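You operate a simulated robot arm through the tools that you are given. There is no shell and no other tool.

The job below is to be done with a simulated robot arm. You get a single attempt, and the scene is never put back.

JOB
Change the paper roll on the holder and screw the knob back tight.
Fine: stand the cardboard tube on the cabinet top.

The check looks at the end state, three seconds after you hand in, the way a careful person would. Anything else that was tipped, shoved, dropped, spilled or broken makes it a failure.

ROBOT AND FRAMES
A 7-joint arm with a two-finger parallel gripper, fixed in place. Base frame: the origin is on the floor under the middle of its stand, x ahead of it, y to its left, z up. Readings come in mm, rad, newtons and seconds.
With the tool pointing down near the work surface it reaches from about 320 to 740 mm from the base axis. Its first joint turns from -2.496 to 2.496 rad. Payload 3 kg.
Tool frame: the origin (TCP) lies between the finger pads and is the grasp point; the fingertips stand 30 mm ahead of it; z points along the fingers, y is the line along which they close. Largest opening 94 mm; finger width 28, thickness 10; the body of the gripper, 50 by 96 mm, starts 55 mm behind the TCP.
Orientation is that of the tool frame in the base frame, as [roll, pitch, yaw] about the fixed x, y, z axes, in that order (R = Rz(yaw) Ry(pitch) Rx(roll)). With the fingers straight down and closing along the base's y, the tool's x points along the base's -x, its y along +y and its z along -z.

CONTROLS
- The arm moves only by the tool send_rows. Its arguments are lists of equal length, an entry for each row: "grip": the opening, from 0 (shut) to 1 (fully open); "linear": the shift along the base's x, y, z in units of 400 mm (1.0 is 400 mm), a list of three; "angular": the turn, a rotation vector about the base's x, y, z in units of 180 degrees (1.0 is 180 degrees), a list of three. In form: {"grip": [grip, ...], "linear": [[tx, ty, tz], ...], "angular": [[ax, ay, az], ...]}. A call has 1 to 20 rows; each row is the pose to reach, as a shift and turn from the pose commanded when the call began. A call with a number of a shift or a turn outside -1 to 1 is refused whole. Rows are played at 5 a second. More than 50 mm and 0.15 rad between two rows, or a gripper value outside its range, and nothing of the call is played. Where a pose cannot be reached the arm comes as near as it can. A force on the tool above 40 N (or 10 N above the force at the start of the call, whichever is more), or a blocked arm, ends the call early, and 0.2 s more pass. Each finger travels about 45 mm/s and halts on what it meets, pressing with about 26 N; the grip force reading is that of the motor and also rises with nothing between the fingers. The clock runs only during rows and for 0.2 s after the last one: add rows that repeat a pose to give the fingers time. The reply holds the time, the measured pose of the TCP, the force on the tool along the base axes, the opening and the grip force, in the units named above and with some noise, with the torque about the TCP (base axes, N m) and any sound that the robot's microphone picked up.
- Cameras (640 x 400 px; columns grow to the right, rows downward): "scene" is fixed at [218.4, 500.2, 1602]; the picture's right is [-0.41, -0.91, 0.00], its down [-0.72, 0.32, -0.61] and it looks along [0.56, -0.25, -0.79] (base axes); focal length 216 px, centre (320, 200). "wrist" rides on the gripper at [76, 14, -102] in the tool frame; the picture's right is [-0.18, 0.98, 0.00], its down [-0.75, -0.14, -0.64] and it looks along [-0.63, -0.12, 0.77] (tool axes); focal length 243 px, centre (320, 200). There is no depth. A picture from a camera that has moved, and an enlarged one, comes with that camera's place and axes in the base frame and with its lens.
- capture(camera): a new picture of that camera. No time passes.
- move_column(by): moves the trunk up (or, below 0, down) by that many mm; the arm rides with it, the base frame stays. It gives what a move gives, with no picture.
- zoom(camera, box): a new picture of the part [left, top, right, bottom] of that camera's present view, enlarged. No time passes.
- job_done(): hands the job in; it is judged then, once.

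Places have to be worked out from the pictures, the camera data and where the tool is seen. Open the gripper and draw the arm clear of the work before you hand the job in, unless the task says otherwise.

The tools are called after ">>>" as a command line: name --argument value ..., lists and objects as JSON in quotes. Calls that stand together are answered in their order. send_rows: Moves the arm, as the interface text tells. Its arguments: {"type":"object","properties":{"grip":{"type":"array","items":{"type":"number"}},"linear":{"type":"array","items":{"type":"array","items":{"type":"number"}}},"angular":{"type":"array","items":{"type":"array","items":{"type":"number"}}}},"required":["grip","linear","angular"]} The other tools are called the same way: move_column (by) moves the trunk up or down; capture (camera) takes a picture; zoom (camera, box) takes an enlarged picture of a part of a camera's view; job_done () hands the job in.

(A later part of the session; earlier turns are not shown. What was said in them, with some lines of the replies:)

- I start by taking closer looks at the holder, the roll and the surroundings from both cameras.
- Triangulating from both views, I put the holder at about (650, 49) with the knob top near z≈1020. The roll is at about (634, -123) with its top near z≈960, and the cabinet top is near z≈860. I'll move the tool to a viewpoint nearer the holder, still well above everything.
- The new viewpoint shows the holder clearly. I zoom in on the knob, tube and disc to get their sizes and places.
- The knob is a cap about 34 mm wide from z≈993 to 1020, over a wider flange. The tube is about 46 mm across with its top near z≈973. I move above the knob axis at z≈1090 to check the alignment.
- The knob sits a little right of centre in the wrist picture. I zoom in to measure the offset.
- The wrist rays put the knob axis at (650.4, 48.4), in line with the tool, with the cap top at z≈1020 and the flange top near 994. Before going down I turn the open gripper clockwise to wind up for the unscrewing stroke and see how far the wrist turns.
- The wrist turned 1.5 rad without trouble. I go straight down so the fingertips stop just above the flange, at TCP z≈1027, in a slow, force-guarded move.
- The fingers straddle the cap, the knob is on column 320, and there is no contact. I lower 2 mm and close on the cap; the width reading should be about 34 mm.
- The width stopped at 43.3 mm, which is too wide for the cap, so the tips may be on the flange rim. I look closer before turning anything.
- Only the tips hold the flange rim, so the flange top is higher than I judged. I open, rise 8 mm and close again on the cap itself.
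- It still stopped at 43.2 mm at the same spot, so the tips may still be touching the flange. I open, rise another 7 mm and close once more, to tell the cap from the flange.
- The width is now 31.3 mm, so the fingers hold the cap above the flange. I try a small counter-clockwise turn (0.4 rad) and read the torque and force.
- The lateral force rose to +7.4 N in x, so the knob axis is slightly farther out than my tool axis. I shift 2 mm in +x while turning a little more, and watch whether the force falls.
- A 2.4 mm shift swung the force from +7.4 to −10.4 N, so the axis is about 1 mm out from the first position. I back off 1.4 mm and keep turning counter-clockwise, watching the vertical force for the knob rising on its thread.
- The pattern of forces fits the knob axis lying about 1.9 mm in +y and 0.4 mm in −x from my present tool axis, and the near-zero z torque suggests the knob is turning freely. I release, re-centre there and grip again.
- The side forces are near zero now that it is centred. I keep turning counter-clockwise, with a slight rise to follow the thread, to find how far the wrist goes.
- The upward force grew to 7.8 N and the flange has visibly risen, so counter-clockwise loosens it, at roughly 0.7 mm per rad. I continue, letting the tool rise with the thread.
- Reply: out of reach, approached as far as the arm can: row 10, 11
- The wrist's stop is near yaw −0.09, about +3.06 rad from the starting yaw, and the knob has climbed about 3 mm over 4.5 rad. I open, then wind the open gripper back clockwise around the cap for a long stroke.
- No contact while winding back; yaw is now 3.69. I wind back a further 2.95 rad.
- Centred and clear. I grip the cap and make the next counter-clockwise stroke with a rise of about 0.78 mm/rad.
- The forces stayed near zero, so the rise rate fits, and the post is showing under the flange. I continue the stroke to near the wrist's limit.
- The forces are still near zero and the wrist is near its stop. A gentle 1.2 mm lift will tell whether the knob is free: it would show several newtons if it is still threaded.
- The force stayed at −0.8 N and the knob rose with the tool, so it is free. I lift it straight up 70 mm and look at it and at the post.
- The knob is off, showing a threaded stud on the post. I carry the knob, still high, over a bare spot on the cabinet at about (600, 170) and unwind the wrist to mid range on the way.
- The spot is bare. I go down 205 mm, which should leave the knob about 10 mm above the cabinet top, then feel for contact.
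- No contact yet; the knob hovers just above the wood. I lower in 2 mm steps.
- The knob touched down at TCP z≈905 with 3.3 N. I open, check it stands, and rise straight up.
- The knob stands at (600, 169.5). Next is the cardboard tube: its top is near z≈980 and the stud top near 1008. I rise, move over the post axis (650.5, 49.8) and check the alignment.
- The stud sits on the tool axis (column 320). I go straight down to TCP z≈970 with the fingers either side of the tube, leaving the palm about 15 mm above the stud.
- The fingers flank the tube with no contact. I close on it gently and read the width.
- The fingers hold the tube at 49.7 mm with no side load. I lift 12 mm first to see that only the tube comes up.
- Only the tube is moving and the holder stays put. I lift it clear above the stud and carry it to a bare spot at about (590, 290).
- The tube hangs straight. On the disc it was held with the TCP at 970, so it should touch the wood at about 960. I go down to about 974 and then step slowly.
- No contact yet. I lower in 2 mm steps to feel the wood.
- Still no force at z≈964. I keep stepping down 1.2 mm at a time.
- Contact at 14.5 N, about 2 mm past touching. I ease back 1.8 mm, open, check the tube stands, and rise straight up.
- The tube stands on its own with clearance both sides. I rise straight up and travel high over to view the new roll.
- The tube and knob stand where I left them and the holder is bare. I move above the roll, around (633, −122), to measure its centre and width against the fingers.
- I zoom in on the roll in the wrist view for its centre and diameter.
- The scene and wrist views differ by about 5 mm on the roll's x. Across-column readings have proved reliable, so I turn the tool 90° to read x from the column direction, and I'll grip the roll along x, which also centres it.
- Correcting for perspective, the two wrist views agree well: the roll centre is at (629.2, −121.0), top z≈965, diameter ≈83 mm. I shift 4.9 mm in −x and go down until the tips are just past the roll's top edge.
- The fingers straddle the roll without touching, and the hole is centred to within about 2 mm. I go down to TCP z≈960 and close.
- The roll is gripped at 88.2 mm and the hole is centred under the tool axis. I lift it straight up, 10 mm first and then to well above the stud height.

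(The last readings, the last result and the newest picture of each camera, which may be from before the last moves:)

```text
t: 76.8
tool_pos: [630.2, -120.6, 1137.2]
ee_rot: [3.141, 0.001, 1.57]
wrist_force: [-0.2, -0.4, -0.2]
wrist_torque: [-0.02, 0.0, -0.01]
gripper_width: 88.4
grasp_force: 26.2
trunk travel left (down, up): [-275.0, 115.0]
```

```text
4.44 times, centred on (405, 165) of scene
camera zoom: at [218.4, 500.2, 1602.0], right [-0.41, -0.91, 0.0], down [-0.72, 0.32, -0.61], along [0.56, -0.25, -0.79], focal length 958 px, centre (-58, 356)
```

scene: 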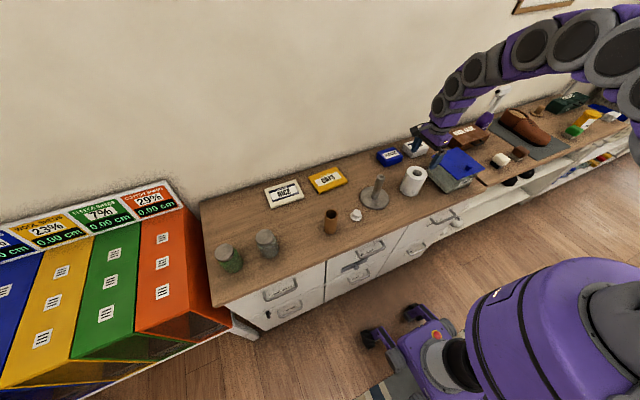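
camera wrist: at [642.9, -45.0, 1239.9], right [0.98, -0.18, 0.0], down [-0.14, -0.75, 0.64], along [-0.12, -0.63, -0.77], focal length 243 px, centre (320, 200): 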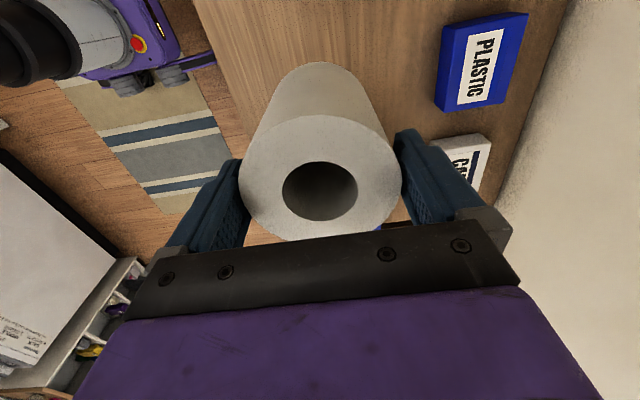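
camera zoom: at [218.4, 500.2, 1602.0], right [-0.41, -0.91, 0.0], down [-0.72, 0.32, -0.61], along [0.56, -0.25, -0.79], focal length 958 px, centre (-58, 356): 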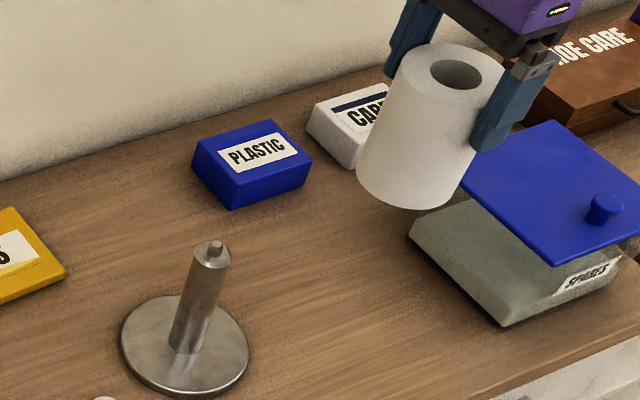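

The roll hangs level and nothing else moved. I carry it over the post axis (650.4, 49.8) at this height and check the alignment before lowering.

>>> send_rows --grip '[0.6, 0.6, 0.6, 0.6, 0.6, 0.6, 0.6, 0.6]' --linear '[[0.006, 0.05, 0], [0.014, 0.12, 0], [0.023, 0.19, 0], [0.031, 0.26, 0], [0.04, 0.33, 0], [0.047, 0.39, 0], [0.051, 0.424, 0], [0.051, 0.424, 0]]' --angular '[[0, 0, 0], [0, 0, 0], [0, 0, 0], [0, 0, 0], [0, 0, 0], [0, 0, 0], [0, 0, 0], [0, 0, 0]]'

>>> capture --camera "wrist"

>>> zoom --camera "scene" --box '[340, 110, 440, 215]'

```text
t: 78.6
tool_pos: [650.9, 51.2, 1136.7]
ee_rot: [3.141, 0.002, 1.568]
wrist_force: [0.7, 0.0, -1.3]
wrist_torque: [0.02, 0.04, -0.04]
gripper_width: 88.3
grasp_force: 26.1
trunk travel left (down, up): [-275.0, 115.0]
```

```text
taken
camera wrist: at [664.0, 125.5, 1240.3], right [0.98, -0.19, 0.0], down [-0.14, -0.75, 0.64], along [-0.12, -0.63, -0.77], focal length 243 px, centre (320, 200)
```

wrist: 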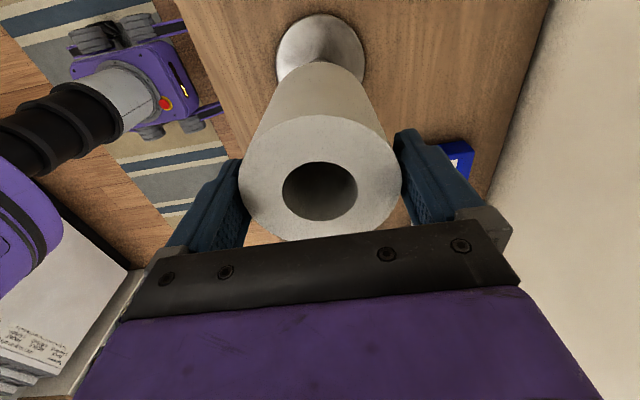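

```text
3.81 times, centred on (390, 162) of scene
camera zoom: at [218.4, 500.2, 1602.0], right [-0.41, -0.91, 0.0], down [-0.72, 0.32, -0.61], along [0.56, -0.25, -0.79], focal length 822 px, centre (53, 343)
```

zoom: 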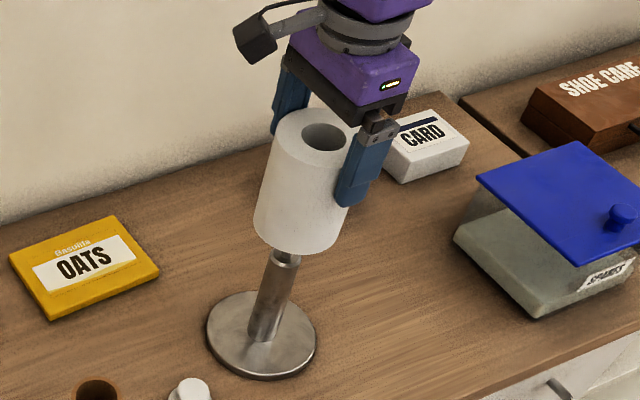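

The roll looks coaxial with the post. I lower about 50 mm so the stud and post shoulder enter the hole, and watch the force.

>>> send_rows --grip '[0.6, 0.6, 0.6, 0.6, 0.6, 0.6]' --linear '[[0, 0, -0.03], [0, 0, -0.06], [0, 0, -0.085], [0, 0, -0.105], [0, 0, -0.12], [0, 0, -0.135]]' --angular '[[0, 0, 0], [0, 0, 0], [0, 0, 0], [0, 0, 0], [0, 0, 0], [0, 0, 0]]'

>>> zoom --camera "wrist" --box '[230, 0, 410, 250]'

>>> zoom --camera "scene" --box '[345, 130, 425, 215]'

```text
t: 80.0
tool_pos: [651.1, 50.0, 1082.8]
ee_rot: [-3.141, 0.001, 1.571]
wrist_force: [0.6, -0.4, -1.0]
wrist_torque: [-0.01, -0.01, 0.0]
gripper_width: 88.3
grasp_force: 26.3
trunk travel left (down, up): [-275.0, 115.0]
```

```text
1.60 times, centred on (320, 125) of wrist
camera zoom: at [664.4, 125.7, 1185.6], right [0.98, -0.18, 0.0], down [-0.14, -0.75, 0.64], along [-0.12, -0.63, -0.77], focal length 388 px, centre (320, 320)
```

zoom: 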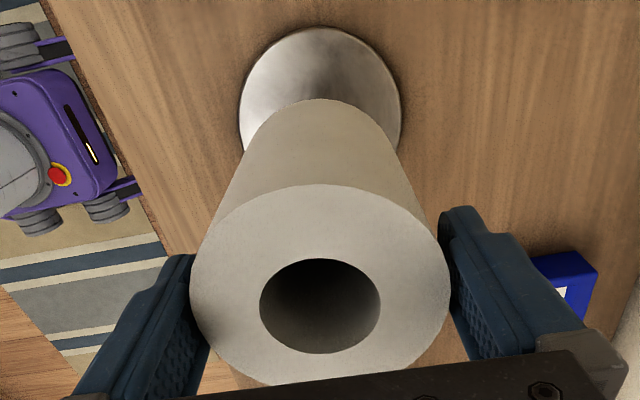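

```text
4.71 times, centred on (385, 172) of scene
camera zoom: at [218.4, 500.2, 1602.0], right [-0.41, -0.91, 0.0], down [-0.72, 0.32, -0.61], along [0.56, -0.25, -0.79], focal length 1015 px, centre (14, 329)
```

zoom: 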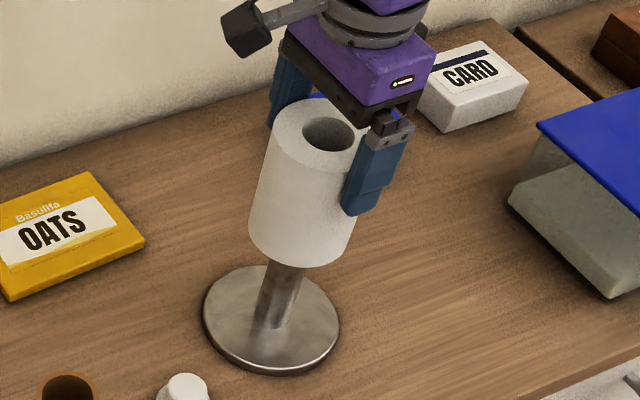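

No side force with the post entering the hole. I keep lowering to TCP z≈985.

>>> send_rows --grip '[0.6, 0.6, 0.6, 0.6, 0.6, 0.6, 0.6]' --linear '[[0, 0, -0.03], [0, 0, -0.07], [0, 0, -0.11], [0, 0, -0.15], [0, 0, -0.19], [0, 0, -0.22], [0, 0, -0.24]]' --angular '[[0, 0, 0], [0, 0, 0], [0, 0, 0], [0, 0, 0], [0, 0, 0], [0, 0, 0], [0, 0, 0]]'

>>> zoom --camera "wrist" --box '[230, 0, 410, 250]'

>>> zoom --camera "scene" --box '[345, 130, 425, 215]'

```text
t: 81.6
tool_pos: [651.6, 50.1, 986.3]
ee_rot: [-3.141, 0.002, 1.568]
wrist_force: [0.5, 0.2, -0.5]
wrist_torque: [0.03, 0.01, 0.01]
gripper_width: 88.1
grasp_force: 26.4
trunk travel left (down, up): [-275.0, 115.0]
```

```text
1.60 times, centred on (320, 125) of wrist
camera zoom: at [665.0, 125.6, 1089.5], right [0.98, -0.19, 0.0], down [-0.14, -0.75, 0.64], along [-0.12, -0.63, -0.77], focal length 388 px, centre (320, 320)
```

zoom: 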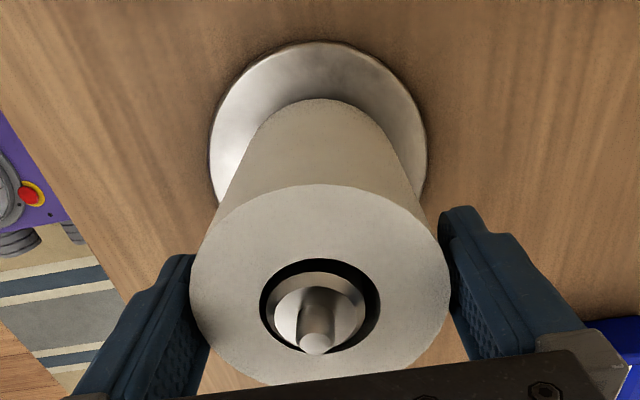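

```text
4.71 times, centred on (385, 172) of scene
camera zoom: at [218.4, 500.2, 1602.0], right [-0.41, -0.91, 0.0], down [-0.72, 0.32, -0.61], along [0.56, -0.25, -0.79], focal length 1015 px, centre (14, 329)
```

zoom: 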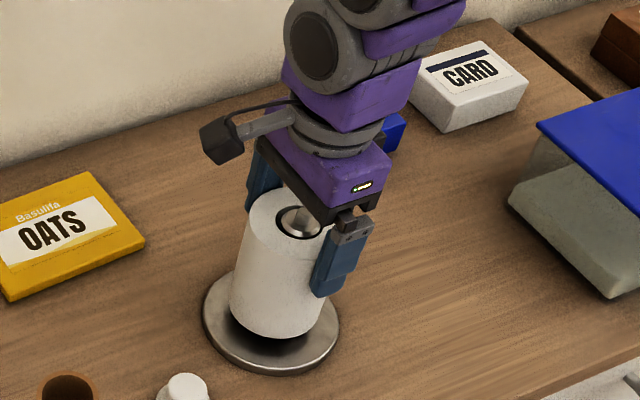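

The post comes up well centred through the hole. I lower to about 974, then in small steps onto the disc.

>>> send_rows --grip '[0.6, 0.6, 0.6, 0.6, 0.6]' --linear '[[0, 0, -0.012], [0, 0, -0.024], [0, 0, -0.03], [0, 0, -0.034], [0, 0, -0.037]]' --angular '[[0, 0, 0], [0, 0, 0], [0, 0, 0], [0, 0, 0], [0, 0, 0]]'

```text
t: 82.8
tool_pos: [651.5, 50.7, 971.9]
ee_rot: [-3.14, 0.003, 1.57]
wrist_force: [-0.6, -0.9, -0.7]
wrist_torque: [0.0, 0.01, -0.02]
gripper_width: 88.3
grasp_force: 26.0
trunk travel left (down, up): [-275.0, 115.0]
```

Not touching yet at about 972. I lower in 0.8 mm steps.

>>> send_rows --grip '[0.6, 0.6, 0.6, 0.6]' --linear '[[0, 0, -0.002], [0, 0, -0.004], [0, 0, -0.006], [0, 0, -0.008]]' --angular '[[0, 0, 0], [0, 0, 0], [0, 0, 0], [0, 0, 0]]'

```text
t: 83.8
tool_pos: [651.1, 49.6, 969.5]
ee_rot: [3.14, 0.001, 1.57]
wrist_force: [-1.2, 0.6, 14.1]
wrist_torque: [0.17, 0.64, -0.03]
gripper_width: 88.3
grasp_force: 25.6
trunk travel left (down, up): [-275.0, 115.0]
```

The roll rests on the disc. I ease back 1.6 mm, open fully and look before withdrawing.

>>> send_rows --grip '[0.6, 0.6, 1, 1, 1]' --linear '[[0, 0, 0.004], [0, 0, 0.004], [0, 0, 0.004], [0, 0, 0.004], [0, 0, 0.004]]' --angular '[[0, 0, 0], [0, 0, 0], [0, 0, 0], [0, 0, 0], [0, 0, 0]]'

>>> zoom --camera "wrist" --box '[200, 20, 440, 250]'

>>> zoom --camera "scene" --box '[345, 130, 425, 215]'

```text
t: 85.0
tool_pos: [650.4, 50.9, 970.5]
ee_rot: [-3.14, 0.002, 1.57]
wrist_force: [-0.3, -0.7, 0.1]
wrist_torque: [0.02, 0.0, -0.02]
gripper_width: 94.0
grasp_force: 0.0
trunk travel left (down, up): [-275.0, 115.0]
```

```text
1.74 times, centred on (320, 135) of wrist
camera zoom: at [664.0, 125.9, 1072.8], right [0.98, -0.19, 0.0], down [-0.14, -0.75, 0.64], along [-0.12, -0.63, -0.77], focal length 422 px, centre (320, 313)
```

zoom: 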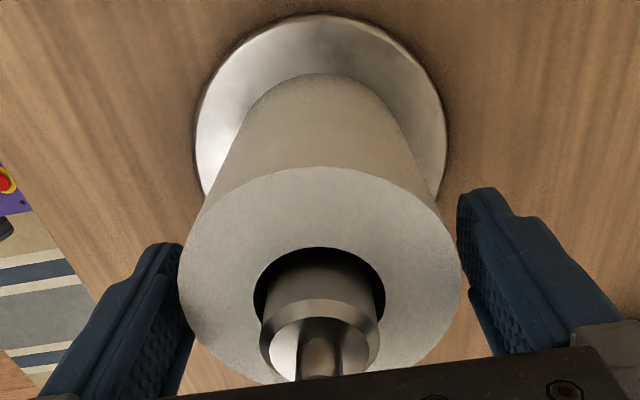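

```text
4.71 times, centred on (385, 172) of scene
camera zoom: at [218.4, 500.2, 1602.0], right [-0.41, -0.91, 0.0], down [-0.72, 0.32, -0.61], along [0.56, -0.25, -0.79], focal length 1015 px, centre (14, 329)
```

zoom: 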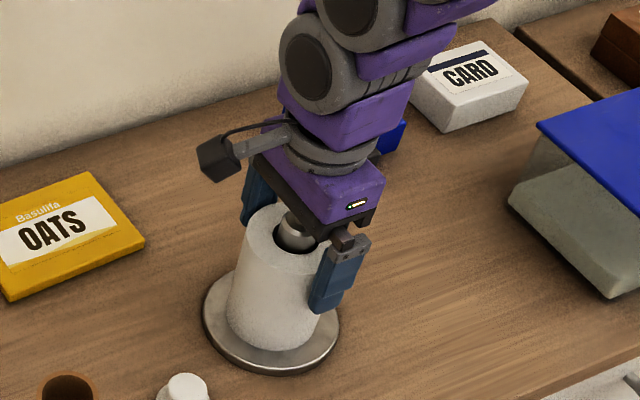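

The roll is released and seated, with small gaps either side. I withdraw straight up, slowly at first, watching for any drag.

>>> send_rows --grip '[1, 1, 1, 1]' --linear '[[0, 0, 0.01], [0, 0, 0.025], [0, 0, 0.05], [0, 0, 0.08]]' --angular '[[0, 0, 0], [0, 0, 0], [0, 0, 0], [0, 0, 0]]'

>>> zoom --camera "scene" --box '[345, 130, 425, 215]'

```text
t: 86.0
tool_pos: [649.3, 50.8, 1000.6]
ee_rot: [-3.141, 0.001, 1.57]
wrist_force: [0.9, -0.6, -0.3]
wrist_torque: [0.03, -0.02, 0.01]
gripper_width: 93.7
grasp_force: 0.1
trunk travel left (down, up): [-275.0, 115.0]
```

```text
4.71 times, centred on (385, 172) of scene
camera zoom: at [218.4, 500.2, 1602.0], right [-0.41, -0.91, 0.0], down [-0.72, 0.32, -0.61], along [0.56, -0.25, -0.79], focal length 1015 px, centre (14, 329)
```

zoom: 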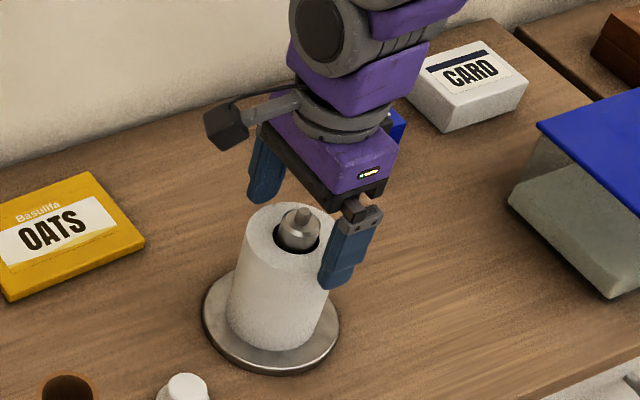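

The roll stands alone on the holder. I rise clear and travel to above the knob at (600.4, 169.8), turning the wrist back to mid range.

>>> send_rows --grip '[1, 1, 1, 1, 0.9, 0.8, 0.7, 0.7, 0.7, 0.7, 0.7, 0.7]' --linear '[[0, 0, 0.08], [0, 0, 0.17], [0, 0, 0.26], [0, 0, 0.325], [-0.02, 0.045, 0.325], [-0.04, 0.095, 0.325], [-0.06, 0.145, 0.325], [-0.08, 0.195, 0.325], [-0.1, 0.24, 0.325], [-0.115, 0.275, 0.3], [-0.125, 0.2985, 0.25], [-0.125, 0.2985, 0.2]]' --angular '[[0, 0, 0], [0, 0, 0.045], [0, 0, 0.09], [0, 0, 0.135], [0, 0, 0.18], [0, 0, 0.225], [0, 0, 0.27], [0, 0, 0.315], [0, 0, 0.36], [0, 0, 0.405], [0, 0, 0.45], [0, 0, 0.488]]'

>>> capture --camera "wrist"

>>> zoom --camera "scene" --box '[310, 130, 430, 245]'

```text
t: 88.6
tool_pos: [600.7, 170.3, 1080.9]
ee_rot: [3.141, -0.001, 3.105]
wrist_force: [0.0, -0.3, -0.4]
wrist_torque: [-0.01, 0.04, -0.01]
gripper_width: 65.8
grasp_force: 0.0
trunk travel left (down, up): [-275.0, 115.0]
```

```text
taken
camera wrist: at [524.1, 186.3, 1185.2], right [0.22, 0.98, 0.0], down [0.75, -0.17, 0.64], along [0.63, -0.14, -0.77], focal length 243 px, centre (320, 200)
```

wrist: 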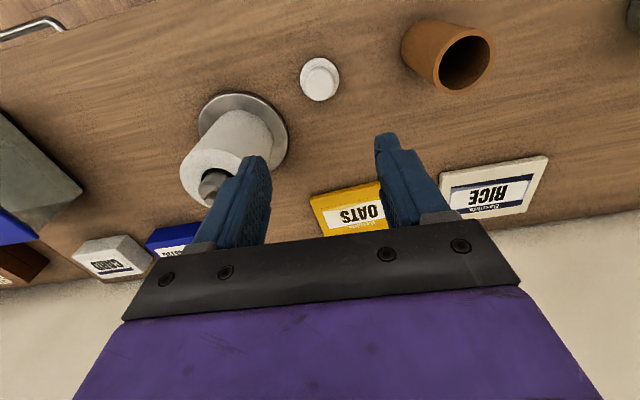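

```text
3.48 times, centred on (370, 188) of scene
camera zoom: at [218.4, 500.2, 1602.0], right [-0.41, -0.91, 0.0], down [-0.72, 0.32, -0.61], along [0.56, -0.25, -0.79], focal length 750 px, centre (146, 244)
```

zoom: 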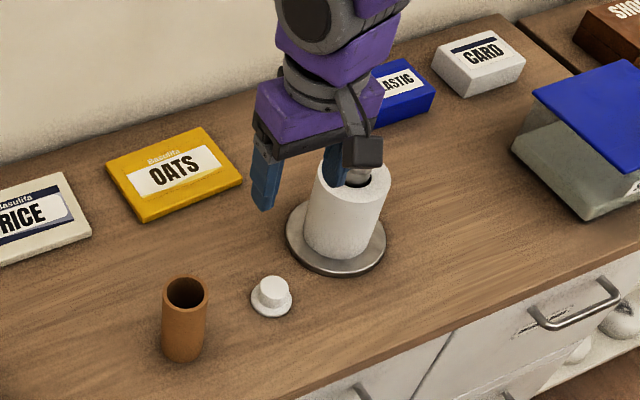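

The knob is on the tool axis and the tube and roll stand fine. I go down to TCP z≈907, the same height on the cap as before.

>>> send_rows --grip '[0.7, 0.7, 0.7, 0.7, 0.7, 0.7, 0.7]' --linear '[[0, 0, -0.08], [0, 0, -0.17], [0, 0, -0.26], [0, 0, -0.34], [0, 0, -0.4], [0, 0, -0.425], [0, 0, -0.436]]' --angular '[[0, 0, 0], [0, 0, 0], [0, 0, 0], [0, 0, 0], [0, 0, 0], [0, 0, 0], [0, 0, 0]]'

>>> zoom --camera "wrist" --box '[230, 80, 410, 230]'

>>> zoom --camera "scene" --box '[320, 150, 420, 230]'

```text
t: 90.2
tool_pos: [600.9, 169.4, 907.7]
ee_rot: [-3.139, 0.002, 3.102]
wrist_force: [0.1, 0.1, -0.8]
wrist_torque: [-0.01, 0.02, -0.03]
gripper_width: 65.8
grasp_force: 0.0
trunk travel left (down, up): [-275.0, 115.0]
```

```text
2.67 times, centred on (320, 155) of wrist
camera zoom: at [524.3, 186.0, 1010.7], right [0.22, 0.97, 0.0], down [0.75, -0.17, 0.64], along [0.63, -0.14, -0.77], focal length 647 px, centre (320, 320)
```

zoom: 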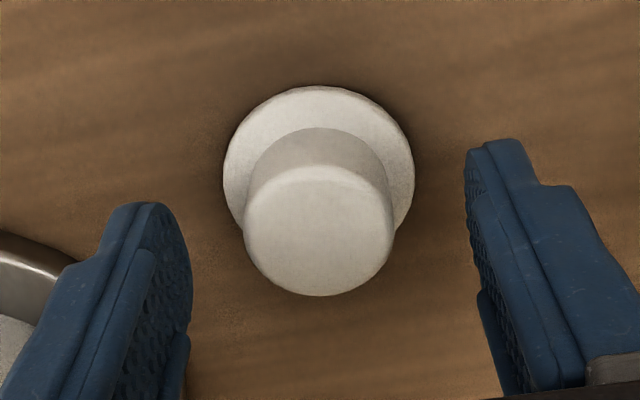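

```text
5.00 times, centred on (370, 190) of scene
camera zoom: at [218.4, 500.2, 1602.0], right [-0.41, -0.91, 0.0], down [-0.72, 0.32, -0.61], along [0.56, -0.25, -0.79], focal length 1078 px, centre (70, 250)
```

zoom: 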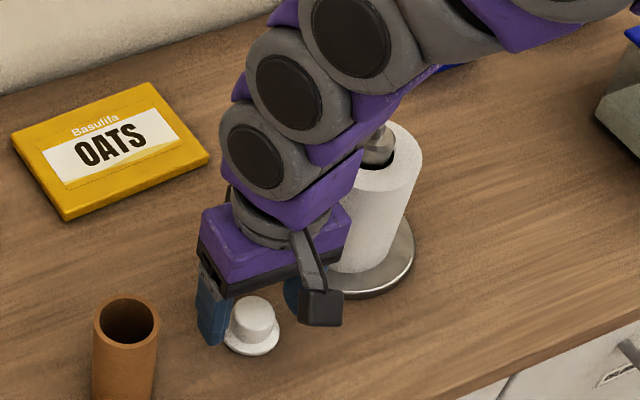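

The cap is centred between the fingers. I lower 1 mm and close on it.

>>> send_rows --grip '[0.7, 0.5, 0.3, 0, 0, 0, 0]' --linear '[[0, 0, -0.003], [0, 0, -0.003], [0, 0, -0.003], [0, 0, -0.003], [0, 0, -0.003], [0, 0, -0.003], [0, 0, -0.003]]' --angular '[[0, 0, 0], [0, 0, 0], [0, 0, 0], [0, 0, 0], [0, 0, 0], [0, 0, 0], [0, 0, 0]]'

>>> zoom --camera "wrist" --box '[230, 80, 410, 230]'

```text
t: 91.8
tool_pos: [600.0, 169.5, 907.1]
ee_rot: [-3.139, 0.001, 3.103]
wrist_force: [-0.1, 0.2, -0.4]
wrist_torque: [0.03, 0.01, -0.03]
gripper_width: 31.6
grasp_force: 26.4
trunk travel left (down, up): [-275.0, 115.0]
```

```text
2.67 times, centred on (320, 155) of wrist
camera zoom: at [524.3, 186.2, 1009.7], right [0.22, 0.97, 0.0], down [0.75, -0.17, 0.64], along [0.63, -0.14, -0.77], focal length 647 px, centre (320, 320)
```

zoom: 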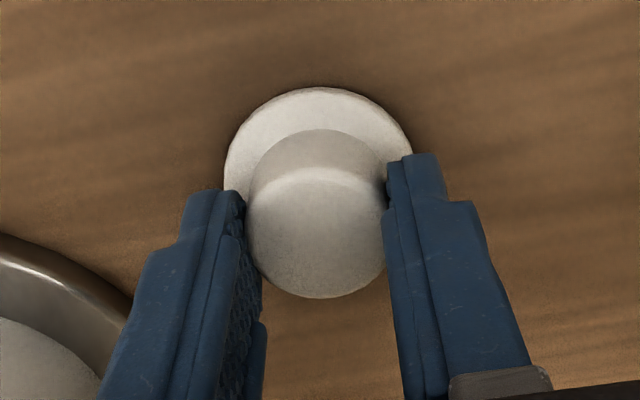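

The cap is held at 31.6 mm. I lift it clear and carry it back over the post axis.

>>> send_rows --grip '[0, 0, 0, 0, 0, 0, 0, 0, 0, 0, 0, 0]' --linear '[[0, 0, 0.02], [0, 0, 0.1], [0, 0, 0.2], [0, 0, 0.3], [0, 0, 0.41], [0, 0, 0.51], [0.02, -0.05, 0.535], [0.045, -0.11, 0.535], [0.07, -0.17, 0.535], [0.095, -0.23, 0.535], [0.115, -0.275, 0.535], [0.125, -0.3, 0.535]]' --angular '[[0, 0, 0], [0, 0, 0], [0, 0, 0], [0, 0, 0], [0, 0, 0], [0, 0, 0], [0, 0, 0], [0, 0, 0], [0, 0, 0], [0, 0, 0], [0, 0, 0], [0, 0, 0]]'

>>> capture --camera "wrist"

>>> zoom --camera "scene" --box '[310, 120, 430, 240]'

```text
t: 94.4
tool_pos: [650.8, 49.2, 1120.1]
ee_rot: [-3.138, -0.002, 3.102]
wrist_force: [0.6, -0.1, -0.8]
wrist_torque: [0.02, -0.01, 0.03]
gripper_width: 31.3
grasp_force: 25.8
trunk travel left (down, up): [-275.0, 115.0]
```

```text
taken
camera wrist: at [574.1, 65.4, 1223.2], right [0.22, 0.98, 0.0], down [0.75, -0.17, 0.64], along [0.62, -0.14, -0.77], focal length 243 px, centre (320, 200)
```

wrist: 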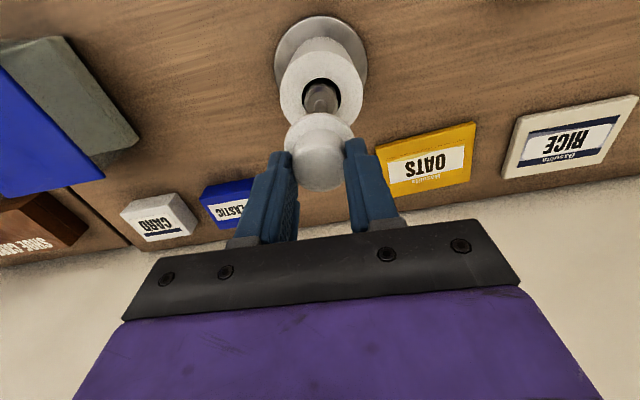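

```text
3.33 times, centred on (370, 180) of scene
camera zoom: at [218.4, 500.2, 1602.0], right [-0.41, -0.91, 0.0], down [-0.72, 0.32, -0.61], along [0.56, -0.25, -0.79], focal length 719 px, centre (153, 267)
```

zoom: 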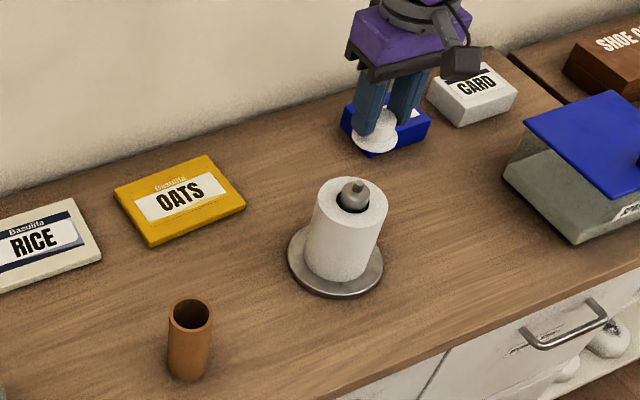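

The knob is above the stud. I wind the wrist counter-clockwise to near its upper limit (yaw ≈6.0) so there is a long clockwise tightening stroke.

>>> send_rows --grip '[0, 0, 0, 0, 0, 0, 0, 0, 0, 0, 0, 0, 0, 0, 0, 0, 0, 0, 0, 0]' --linear '[[0, 0, 0], [0, 0, 0], [0, 0, 0], [0, 0, 0], [0, 0, 0], [0, 0, 0], [0, 0, 0], [0, 0, 0], [0, 0, 0], [0, 0, 0], [0, 0, 0], [0, 0, 0], [0, 0, 0], [0, 0, 0], [0, 0, 0], [0, 0, 0], [0, 0, 0], [0, 0, 0], [0, 0, 0], [0, 0, 0]]' --angular '[[0, 0, 0.0465], [0, 0, 0.093], [0, 0, 0.1395], [0, 0, 0.186], [0, 0, 0.2325], [0, 0, 0.279], [0, 0, 0.3255], [0, 0, 0.372], [0, 0, 0.4185], [0, 0, 0.465], [0, 0, 0.5115], [0, 0, 0.558], [0, 0, 0.6045], [0, 0, 0.651], [0, 0, 0.6975], [0, 0, 0.744], [0, 0, 0.7905], [0, 0, 0.837], [0, 0, 0.8835], [0, 0, 0.93]]'

>>> zoom --camera "wrist" --box '[230, 0, 410, 220]'

```text
t: 98.6
tool_pos: [650.3, 51.0, 1120.1]
ee_rot: [3.138, 0.001, -0.256]
wrist_force: [-0.8, -0.4, 0.0]
wrist_torque: [-0.01, 0.04, 0.01]
gripper_width: 31.4
grasp_force: 26.0
trunk travel left (down, up): [-275.0, 115.0]
```

```text
1.82 times, centred on (320, 110) of wrist
camera zoom: at [720.0, 15.9, 1223.3], right [-0.43, -0.9, 0.0], down [-0.69, 0.33, 0.64], along [-0.58, 0.27, -0.77], focal length 441 px, centre (320, 364)
```

zoom: 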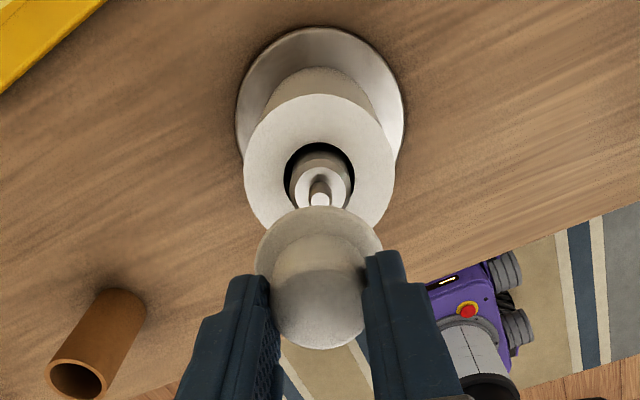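

The stud and knob line up in the picture. I lower to just above where the thread should start, around TCP 1050.

>>> send_rows --grip '[0, 0, 0, 0, 0, 0]' --linear '[[0, 0, -0.05], [0, 0, -0.1], [0, 0, -0.14], [0, 0, -0.16], [0, 0, -0.165], [0, 0, -0.17]]' --angular '[[0, 0, 0], [0, 0, 0], [0, 0, 0], [0, 0, 0], [0, 0, 0], [0, 0, 0]]'

>>> zoom --camera "scene" --box '[365, 155, 405, 195]'

>>> zoom --camera "wrist" --box '[230, 0, 410, 220]'

```text
t: 100.0
tool_pos: [651.1, 51.3, 1051.0]
ee_rot: [3.137, 0.001, -0.259]
wrist_force: [-0.5, -0.1, 0.0]
wrist_torque: [0.02, -0.02, 0.0]
gripper_width: 31.2
grasp_force: 26.2
trunk travel left (down, up): [-275.0, 115.0]
```

```text
10.00 times, centred on (385, 175) of scene
camera zoom: at [218.4, 500.2, 1602.0], right [-0.41, -0.91, 0.0], down [-0.72, 0.32, -0.61], along [0.56, -0.25, -0.79], focal length 2156 px, centre (-330, 450)
```

zoom: 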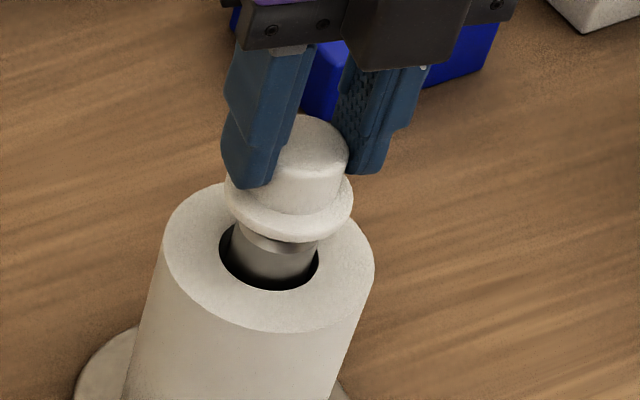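

```text
1.82 times, centred on (320, 110) of wrist
camera zoom: at [720.0, 16.1, 1155.5], right [-0.43, -0.9, 0.0], down [-0.69, 0.33, 0.64], along [-0.58, 0.28, -0.77], focal length 441 px, centre (320, 364)
```

zoom: 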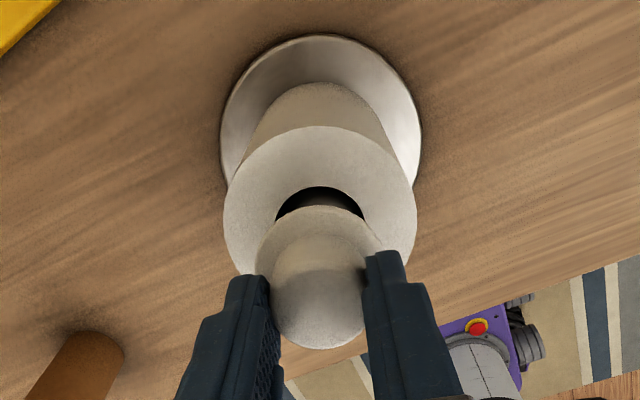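

No contact at 1051, and the axes line up. I creep down 3 mm and check for touch.

>>> send_rows --grip '[0, 0, 0, 0]' --linear '[[0, 0, -0.002], [0, 0, -0.004], [0, 0, -0.006], [0, 0, -0.008]]' --angular '[[0, 0, 0], [0, 0, 0], [0, 0, 0], [0, 0, 0]]'

```text
t: 101.0
tool_pos: [649.6, 50.0, 1048.9]
ee_rot: [3.141, 0.001, -0.258]
wrist_force: [-0.9, 0.5, 0.3]
wrist_torque: [-0.01, 0.01, 0.0]
gripper_width: 31.2
grasp_force: 25.9
trunk travel left (down, up): [-275.0, 115.0]
```

Still free at about 1048.5. I go down another 2.4 mm in small steps.

>>> send_rows --grip '[0, 0, 0, 0]' --linear '[[0, 0, -0.0015], [0, 0, -0.003], [0, 0, -0.0045], [0, 0, -0.006]]' --angular '[[0, 0, 0], [0, 0, 0], [0, 0, 0], [0, 0, 0]]'

```text
t: 102.0
tool_pos: [650.3, 50.5, 1046.5]
ee_rot: [3.139, 0.001, -0.258]
wrist_force: [-0.6, -0.2, -0.8]
wrist_torque: [-0.01, 0.0, -0.01]
gripper_width: 31.7
grasp_force: 26.1
trunk travel left (down, up): [-275.0, 115.0]
```

No contact yet at 1046. I continue creeping down.

>>> send_rows --grip '[0, 0, 0, 0]' --linear '[[0, 0, -0.0015], [0, 0, -0.003], [0, 0, -0.0045], [0, 0, -0.006]]' --angular '[[0, 0, 0], [0, 0, 0], [0, 0, 0], [0, 0, 0]]'

>>> zoom --camera "scene" --box '[368, 160, 398, 190]'

```text
t: 103.0
tool_pos: [649.9, 50.1, 1044.9]
ee_rot: [3.141, 0.002, -0.259]
wrist_force: [0.9, -0.7, 0.2]
wrist_torque: [-0.03, -0.06, -0.03]
gripper_width: 31.4
grasp_force: 25.9
trunk travel left (down, up): [-275.0, 115.0]
```

```text
13.33 times, centred on (383, 175) of scene
camera zoom: at [218.4, 500.2, 1602.0], right [-0.41, -0.91, 0.0], down [-0.72, 0.32, -0.61], along [0.56, -0.25, -0.79], focal length 2875 px, centre (-520, 533)
```

zoom: 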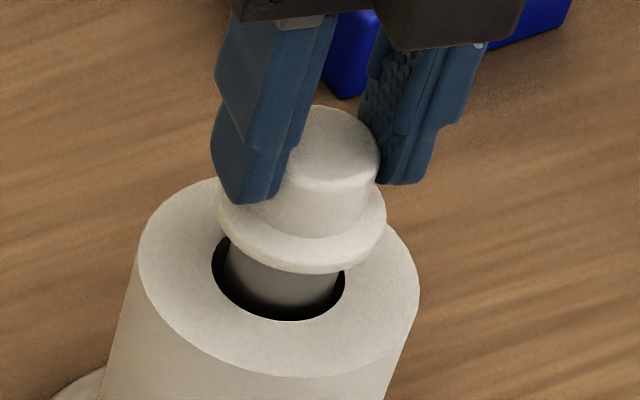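

The knob is about 4–5 mm above its tight position with no resistance yet. I continue down in small steps until it touches.

>>> send_rows --grip '[0, 0, 0, 0]' --linear '[[0, 0, -0.001], [0, 0, -0.002], [0, 0, -0.003], [0, 0, -0.004]]' --angular '[[0, 0, 0], [0, 0, 0], [0, 0, 0], [0, 0, 0]]'

```text
t: 104.0
tool_pos: [651.0, 49.2, 1044.0]
ee_rot: [3.14, -0.002, -0.26]
wrist_force: [3.2, 0.4, 13.6]
wrist_torque: [0.04, 0.06, 0.0]
gripper_width: 31.5
grasp_force: 26.4
trunk travel left (down, up): [-275.0, 115.0]
```

It touches with 13.6 N, so the knob sits on the thread start. I turn clockwise 0.9 rad at this height; if the thread bites, the downward push should ease.

>>> send_rows --grip '[0, 0, 0, 0, 0, 0, 0]' --linear '[[0, 0, 0], [0, 0, 0], [0, 0, 0], [0, 0, 0], [0, 0, 0], [0, 0, 0], [0, 0, 0]]' --angular '[[0, 0, -0.041], [0, 0, -0.082], [0, 0, -0.123], [0, 0, -0.164], [0, 0, -0.205], [0, 0, -0.246], [0, 0, -0.287]]'

>>> zoom --camera "scene" --box '[368, 160, 398, 190]'

```text
t: 105.6
tool_pos: [651.1, 49.3, 1042.4]
ee_rot: [3.141, 0.001, -1.163]
wrist_force: [6.0, -0.8, 16.3]
wrist_torque: [0.0, -0.15, -0.02]
gripper_width: 31.3
grasp_force: 26.6
trunk travel left (down, up): [-275.0, 115.0]
```

```text
13.33 times, centred on (383, 175) of scene
camera zoom: at [218.4, 500.2, 1602.0], right [-0.41, -0.91, 0.0], down [-0.72, 0.32, -0.61], along [0.56, -0.25, -0.79], focal length 2875 px, centre (-520, 533)
```

zoom: 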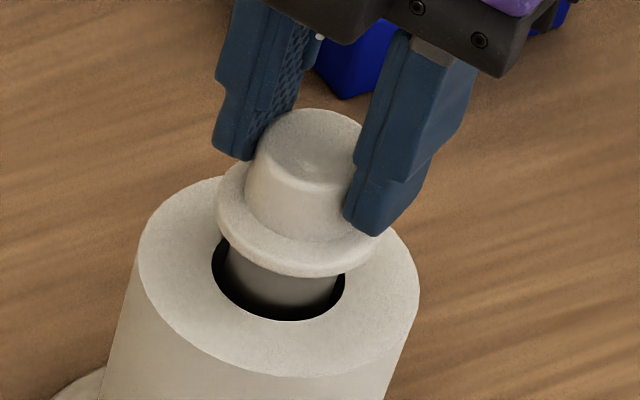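

The knob moved down slightly though the push is still 16 N. I continue clockwise 1.5 rad at the same commanded height to see whether it draws in.

>>> send_rows --grip '[0, 0, 0, 0, 0, 0, 0, 0, 0, 0, 0]' --linear '[[0, 0, 0], [0, 0, 0], [0, 0, 0], [0, 0, 0], [0, 0, 0], [0, 0, 0], [0, 0, 0], [0, 0, 0], [0, 0, 0], [0, 0, 0], [0, 0, 0]]' --angular '[[0, 0, -0.043], [0, 0, -0.086], [0, 0, -0.129], [0, 0, -0.172], [0, 0, -0.215], [0, 0, -0.258], [0, 0, -0.301], [0, 0, -0.344], [0, 0, -0.387], [0, 0, -0.43], [0, 0, -0.473]]'

>>> zoom --camera "scene" --box '[368, 160, 398, 190]'

```text
t: 108.0
tool_pos: [650.2, 49.7, 1042.1]
ee_rot: [3.14, -0.002, -2.646]
wrist_force: [-2.0, -0.6, 3.1]
wrist_torque: [0.0, 0.09, 0.01]
gripper_width: 31.5
grasp_force: 26.1
trunk travel left (down, up): [-275.0, 115.0]
```

```text
13.33 times, centred on (383, 175) of scene
camera zoom: at [218.4, 500.2, 1602.0], right [-0.41, -0.91, 0.0], down [-0.72, 0.32, -0.61], along [0.56, -0.25, -0.79], focal length 2875 px, centre (-520, 533)
```

zoom: 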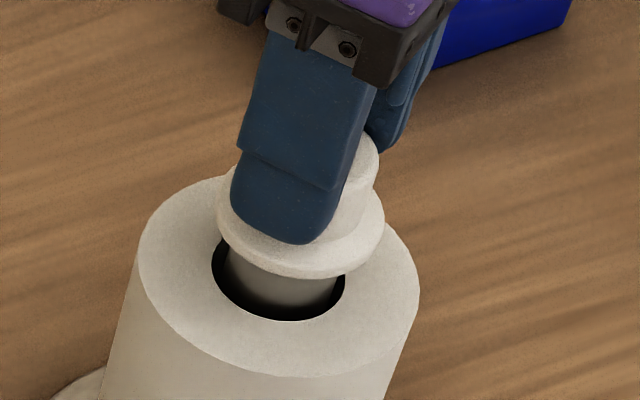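

The push dropped to 3 N, so the thread is engaged and drawing in. I continue clockwise, following down 0.78 mm/rad and watching for torque.

>>> send_rows --grip '[0, 0, 0, 0, 0, 0, 0, 0, 0, 0, 0]' --linear '[[0, 0, -0.0003], [0, 0, -0.0006], [0, 0, -0.0009], [0, 0, -0.0011], [0, 0, -0.0014], [0, 0, -0.0017], [0, 0, -0.002], [0, 0, -0.0022], [0, 0, -0.0025], [0, 0, -0.0028], [0, 0, -0.003]]' --angular '[[0, 0, -0.043], [0, 0, -0.086], [0, 0, -0.129], [0, 0, -0.172], [0, 0, -0.215], [0, 0, -0.258], [0, 0, -0.301], [0, 0, -0.344], [0, 0, -0.387], [0, 0, -0.43], [0, 0, -0.473]]'

>>> zoom --camera "scene" --box '[368, 160, 398, 190]'

```text
t: 110.4
tool_pos: [649.8, 49.5, 1041.3]
ee_rot: [-3.14, 0.002, 2.148]
wrist_force: [-6.6, 1.3, 1.1]
wrist_torque: [0.02, 0.16, 0.0]
gripper_width: 31.4
grasp_force: 25.7
trunk travel left (down, up): [-275.0, 115.0]
```

```text
13.33 times, centred on (383, 175) of scene
camera zoom: at [218.4, 500.2, 1602.0], right [-0.41, -0.91, 0.0], down [-0.72, 0.32, -0.61], along [0.56, -0.25, -0.79], focal length 2875 px, centre (-520, 533)
```

zoom: 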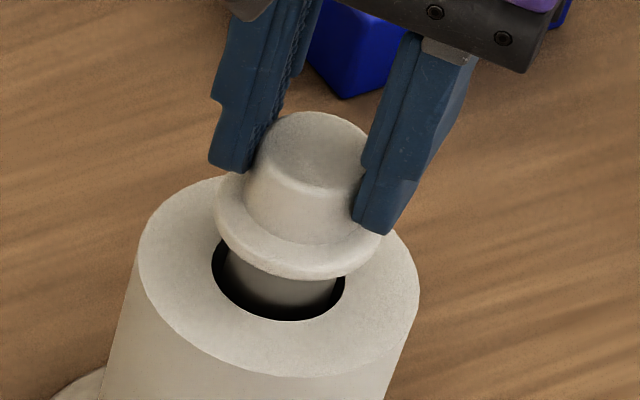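

It is turning in steadily. I nudge −0.8 mm in x to ease the side load and continue clockwise 1.2 rad.

>>> send_rows --grip '[0, 0, 0, 0, 0, 0, 0, 0, 0]' --linear '[[-0.002, 0, -0.0003], [-0.002, 0, -0.0006], [-0.002, 0, -0.0008], [-0.002, 0, -0.0011], [-0.002, 0, -0.0014], [-0.002, 0, -0.0016], [-0.002, 0, -0.0019], [-0.002, 0, -0.0021], [-0.002, 0, -0.0024]]' --angular '[[0, 0, -0.043], [0, 0, -0.086], [0, 0, -0.129], [0, 0, -0.172], [0, 0, -0.215], [0, 0, -0.258], [0, 0, -0.301], [0, 0, -0.344], [0, 0, -0.387]]'

>>> zoom --camera "scene" --box '[368, 160, 398, 190]'

```text
t: 112.4
tool_pos: [648.8, 49.7, 1039.9]
ee_rot: [3.141, 0.002, 0.931]
wrist_force: [6.1, 0.0, 2.1]
wrist_torque: [0.02, -0.25, 0.38]
gripper_width: 32.1
grasp_force: 25.6
trunk travel left (down, up): [-275.0, 115.0]
```

```text
13.33 times, centred on (383, 175) of scene
camera zoom: at [218.4, 500.2, 1602.0], right [-0.41, -0.91, 0.0], down [-0.72, 0.32, -0.61], along [0.56, -0.25, -0.79], focal length 2875 px, centre (-520, 533)
```

zoom: 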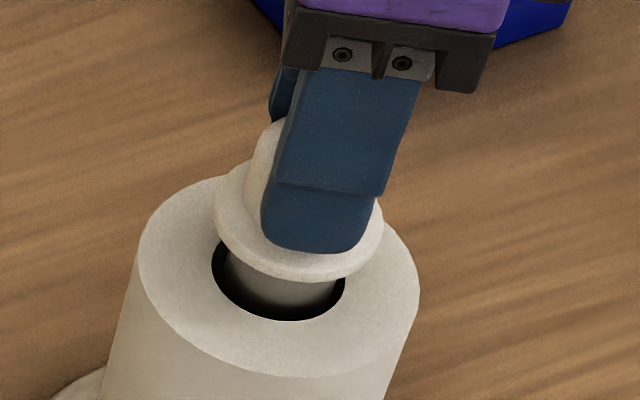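

The z torque jumped to 0.38 N·m and the flange is back at its original height, so the knob is seating. I undo the small x nudge and press on a little further clockwise to confirm it is firmly tight.

>>> send_rows --grip '[0, 0, 0, 0]' --linear '[[0.002, 0, 0], [0.002, 0, 0], [0.002, 0, 0], [0.002, 0, 0]]' --angular '[[0, 0, 0], [0, 0, -0.03], [0, 0, -0.06], [0, 0, -0.09]]'

>>> zoom --camera "scene" --box '[345, 130, 425, 215]'

>>> zoom --camera "wrist" --box '[230, 0, 410, 220]'

```text
t: 113.4
tool_pos: [649.5, 49.9, 1040.7]
ee_rot: [-3.141, 0.002, 0.652]
wrist_force: [-1.3, -1.6, 1.4]
wrist_torque: [-0.15, -0.08, 0.63]
gripper_width: 31.6
grasp_force: 26.4
trunk travel left (down, up): [-275.0, 115.0]
```

```text
4.71 times, centred on (385, 172) of scene
camera zoom: at [218.4, 500.2, 1602.0], right [-0.41, -0.91, 0.0], down [-0.72, 0.32, -0.61], along [0.56, -0.25, -0.79], focal length 1015 px, centre (14, 329)
```

zoom: 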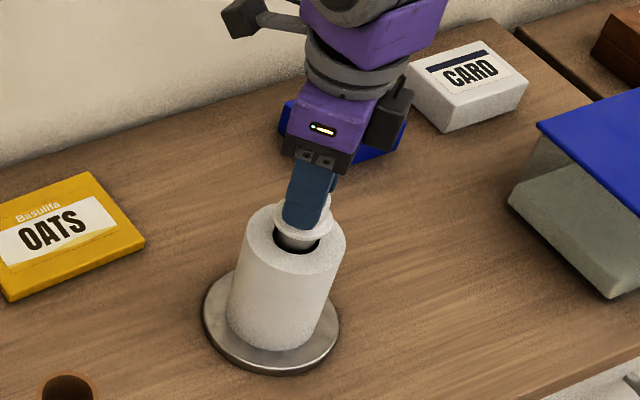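

```text
1.82 times, centred on (320, 110) of wrist
camera zoom: at [718.5, 83.8, 1143.5], right [0.45, -0.89, 0.0], down [-0.68, -0.34, 0.64], along [-0.57, -0.29, -0.77], focal length 441 px, centre (320, 364)
```

zoom: 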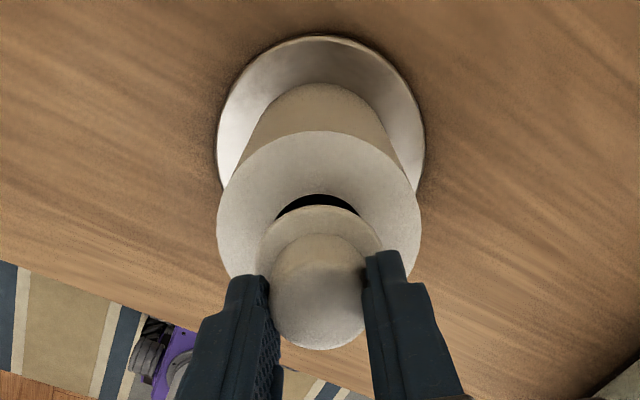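

The torque has climbed to 0.63 N·m with the flange fully down. One more small clockwise push will show whether it is at its stop.

>>> send_rows --grip '[0, 0, 0, 0]' --linear '[[0, 0, 0], [0, 0, 0], [0, 0, 0], [0, 0, 0]]' --angular '[[0, 0, -0.025], [0, 0, -0.05], [0, 0, -0.075], [0, 0, -0.075]]'

>>> zoom --camera "scene" --box '[368, 160, 398, 190]'

```text
t: 114.4
tool_pos: [650.4, 49.6, 1040.8]
ee_rot: [3.141, 0.001, 0.415]
wrist_force: [0.4, -1.1, 0.6]
wrist_torque: [-0.1, 0.02, 0.17]
gripper_width: 31.9
grasp_force: 26.1
trunk travel left (down, up): [-275.0, 115.0]
```

```text
13.33 times, centred on (383, 175) of scene
camera zoom: at [218.4, 500.2, 1602.0], right [-0.41, -0.91, 0.0], down [-0.72, 0.32, -0.61], along [0.56, -0.25, -0.79], focal length 2875 px, centre (-520, 533)
```

zoom: 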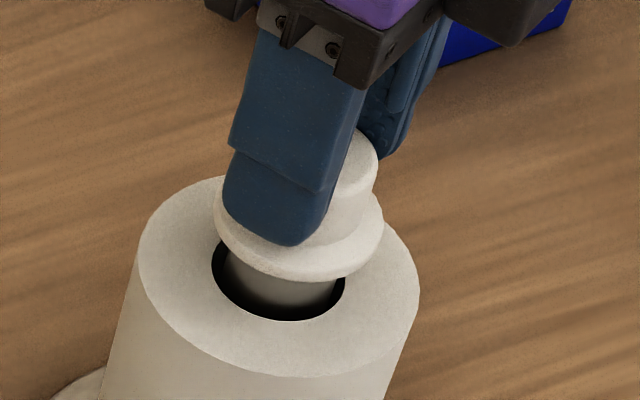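

The grip slipped on the cap (torque fell to 0.17), which means the knob is at its stop. To confirm, I regrip one radian back and turn clockwise again; the torque should rise at once.

>>> send_rows --grip '[0.6, 0.6, 0.6, 0.6, 0.6, 0.6, 0.6, 0.6, 0.6, 0.6, 0.6, 0, 0, 0, 0]' --linear '[[0, 0, 0], [0, 0, 0], [0, 0, 0], [0, 0, 0], [0, 0, 0], [0, 0, 0], [0, 0, 0], [0, 0, 0], [0, 0, 0], [0, 0, 0], [0, 0, 0], [0, 0, 0], [0, 0, 0], [0, 0, 0], [0, 0, 0]]' --angular '[[0, 0, 0], [0, 0, 0], [0, 0, 0.04], [0, 0, 0.08], [0, 0, 0.12], [0, 0, 0.16], [0, 0, 0.2], [0, 0, 0.24], [0, 0, 0.28], [0, 0, 0.32], [0, 0, 0.35], [0, 0, 0.35], [0, 0, 0.35], [0, 0, 0.35], [0, 0, 0.35]]'

>>> send_rows --grip '[0, 0, 0, 0]' --linear '[[0, 0, 0], [0, 0, 0], [0, 0, 0], [0, 0, 0]]' --angular '[[0, 0, -0.02], [0, 0, -0.04], [0, 0, -0.06], [0, 0, -0.075]]'

>>> zoom --camera "scene" --box '[368, 160, 398, 190]'

```text
t: 117.6
tool_pos: [650.0, 49.5, 1040.1]
ee_rot: [-3.14, 0.003, 1.517]
wrist_force: [-3.0, 0.7, -0.4]
wrist_torque: [0.0, 0.11, 0.01]
gripper_width: 31.7
grasp_force: 26.1
trunk travel left (down, up): [-275.0, 115.0]
```

```text
t: 118.6
tool_pos: [649.7, 49.5, 1039.1]
ee_rot: [3.14, 0.001, 1.283]
wrist_force: [-6.2, -0.7, 0.4]
wrist_torque: [-0.04, 0.1, 0.47]
gripper_width: 31.4
grasp_force: 26.2
trunk travel left (down, up): [-275.0, 115.0]
```

```text
13.33 times, centred on (383, 175) of scene
camera zoom: at [218.4, 500.2, 1602.0], right [-0.41, -0.91, 0.0], down [-0.72, 0.32, -0.61], along [0.56, -0.25, -0.79], focal length 2875 px, centre (-520, 533)
```

zoom: 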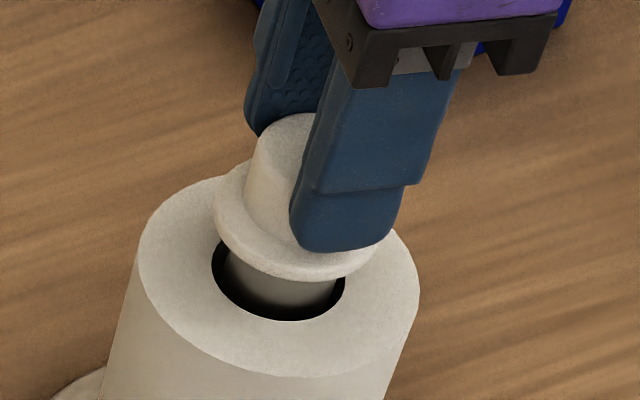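

The torque rose at once to 0.47 N·m in a quarter radian, so the knob is tight. I open, rise straight up and draw the arm back.

>>> send_rows --grip '[0.6, 0.7, 0.7, 0.8, 0.8, 0.8, 0.8, 0.8, 0.8, 0.8, 0.8, 0.8]' --linear '[[0, 0, 0], [0, 0, 0], [0, 0, 0.005], [0, 0, 0.04], [0, 0, 0.12], [0, 0, 0.22], [0, 0, 0.32], [-0.06, -0.01, 0.4], [-0.14, -0.03, 0.46], [-0.22, -0.05, 0.52], [-0.3, -0.07, 0.58], [-0.38, -0.09, 0.64]]' --angular '[[0, 0, 0], [0, 0, 0], [0, 0, 0], [0, 0, 0], [0, 0, 0], [0, 0, 0], [0, 0, 0], [0, 0, 0], [0, 0, 0], [0, 0, 0], [0, 0, 0], [0, 0, 0]]'

>>> capture --camera "scene"

>>> zoom --camera "scene" --box '[310, 140, 430, 245]'

>>> zoom --camera "scene" --box '[368, 160, 398, 190]'

```text
t: 121.2
tool_pos: [495.9, 14.3, 1297.1]
ee_rot: [3.141, 0.001, 1.281]
wrist_force: [-0.2, 0.3, 0.1]
wrist_torque: [0.02, 0.0, 0.0]
gripper_width: 75.3
grasp_force: 0.0
trunk travel left (down, up): [-275.0, 115.0]
```

```text
taken
```

scene: 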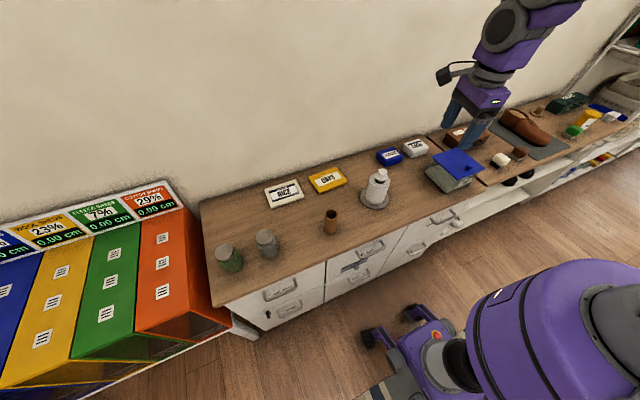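

```text
3.81 times, centred on (370, 192) of scene
camera zoom: at [218.4, 500.2, 1602.0], right [-0.41, -0.91, 0.0], down [-0.72, 0.32, -0.61], along [0.56, -0.25, -0.79], focal length 822 px, centre (130, 229)
```

zoom: 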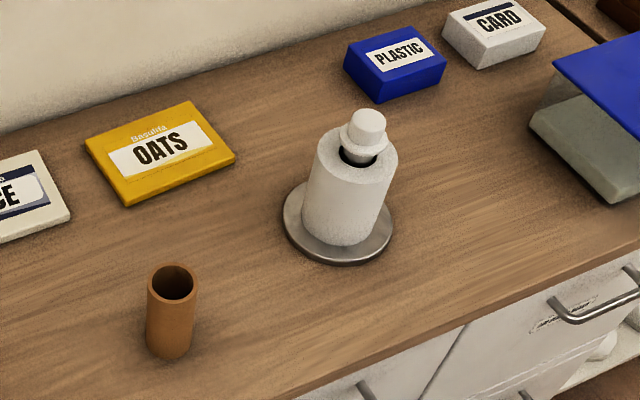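

```text
13.33 times, centred on (383, 175) of scene
camera zoom: at [218.4, 500.2, 1602.0], right [-0.41, -0.91, 0.0], down [-0.72, 0.32, -0.61], along [0.56, -0.25, -0.79], focal length 2875 px, centre (-520, 533)
```

zoom: 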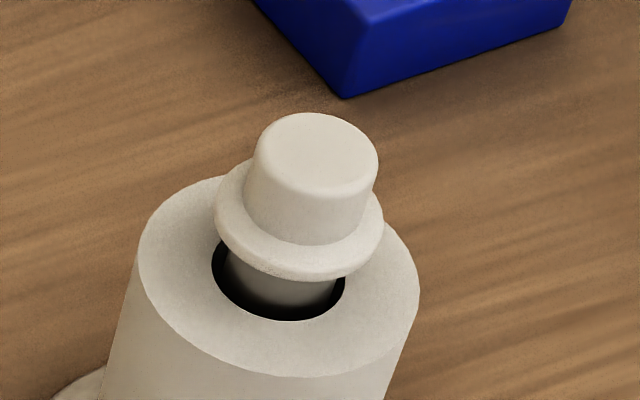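

The roll is on the holder, with the knob back at its original height and tight. The cardboard tube stands on the cabinet top, everything else is where it was, and the gripper is open and clear. I hand the job in.

>>> job_done

```text
The job is handed in.
```

The new paper roll is on the holder and the knob is screwed back tight. The empty cardboard tube is standing on the cabinet top, to the left of the holder.

- **Knob:** it is back at the same height as before. When I gripped it again and turned it clockwise, it resisted straight away, at about 0.47 N·m.
- **Surroundings:** in the last picture nothing else on the cabinet had been moved or tipped. The gripper is open and the arm is drawn back.

The job is handed in, but no result of the check has come back yet.
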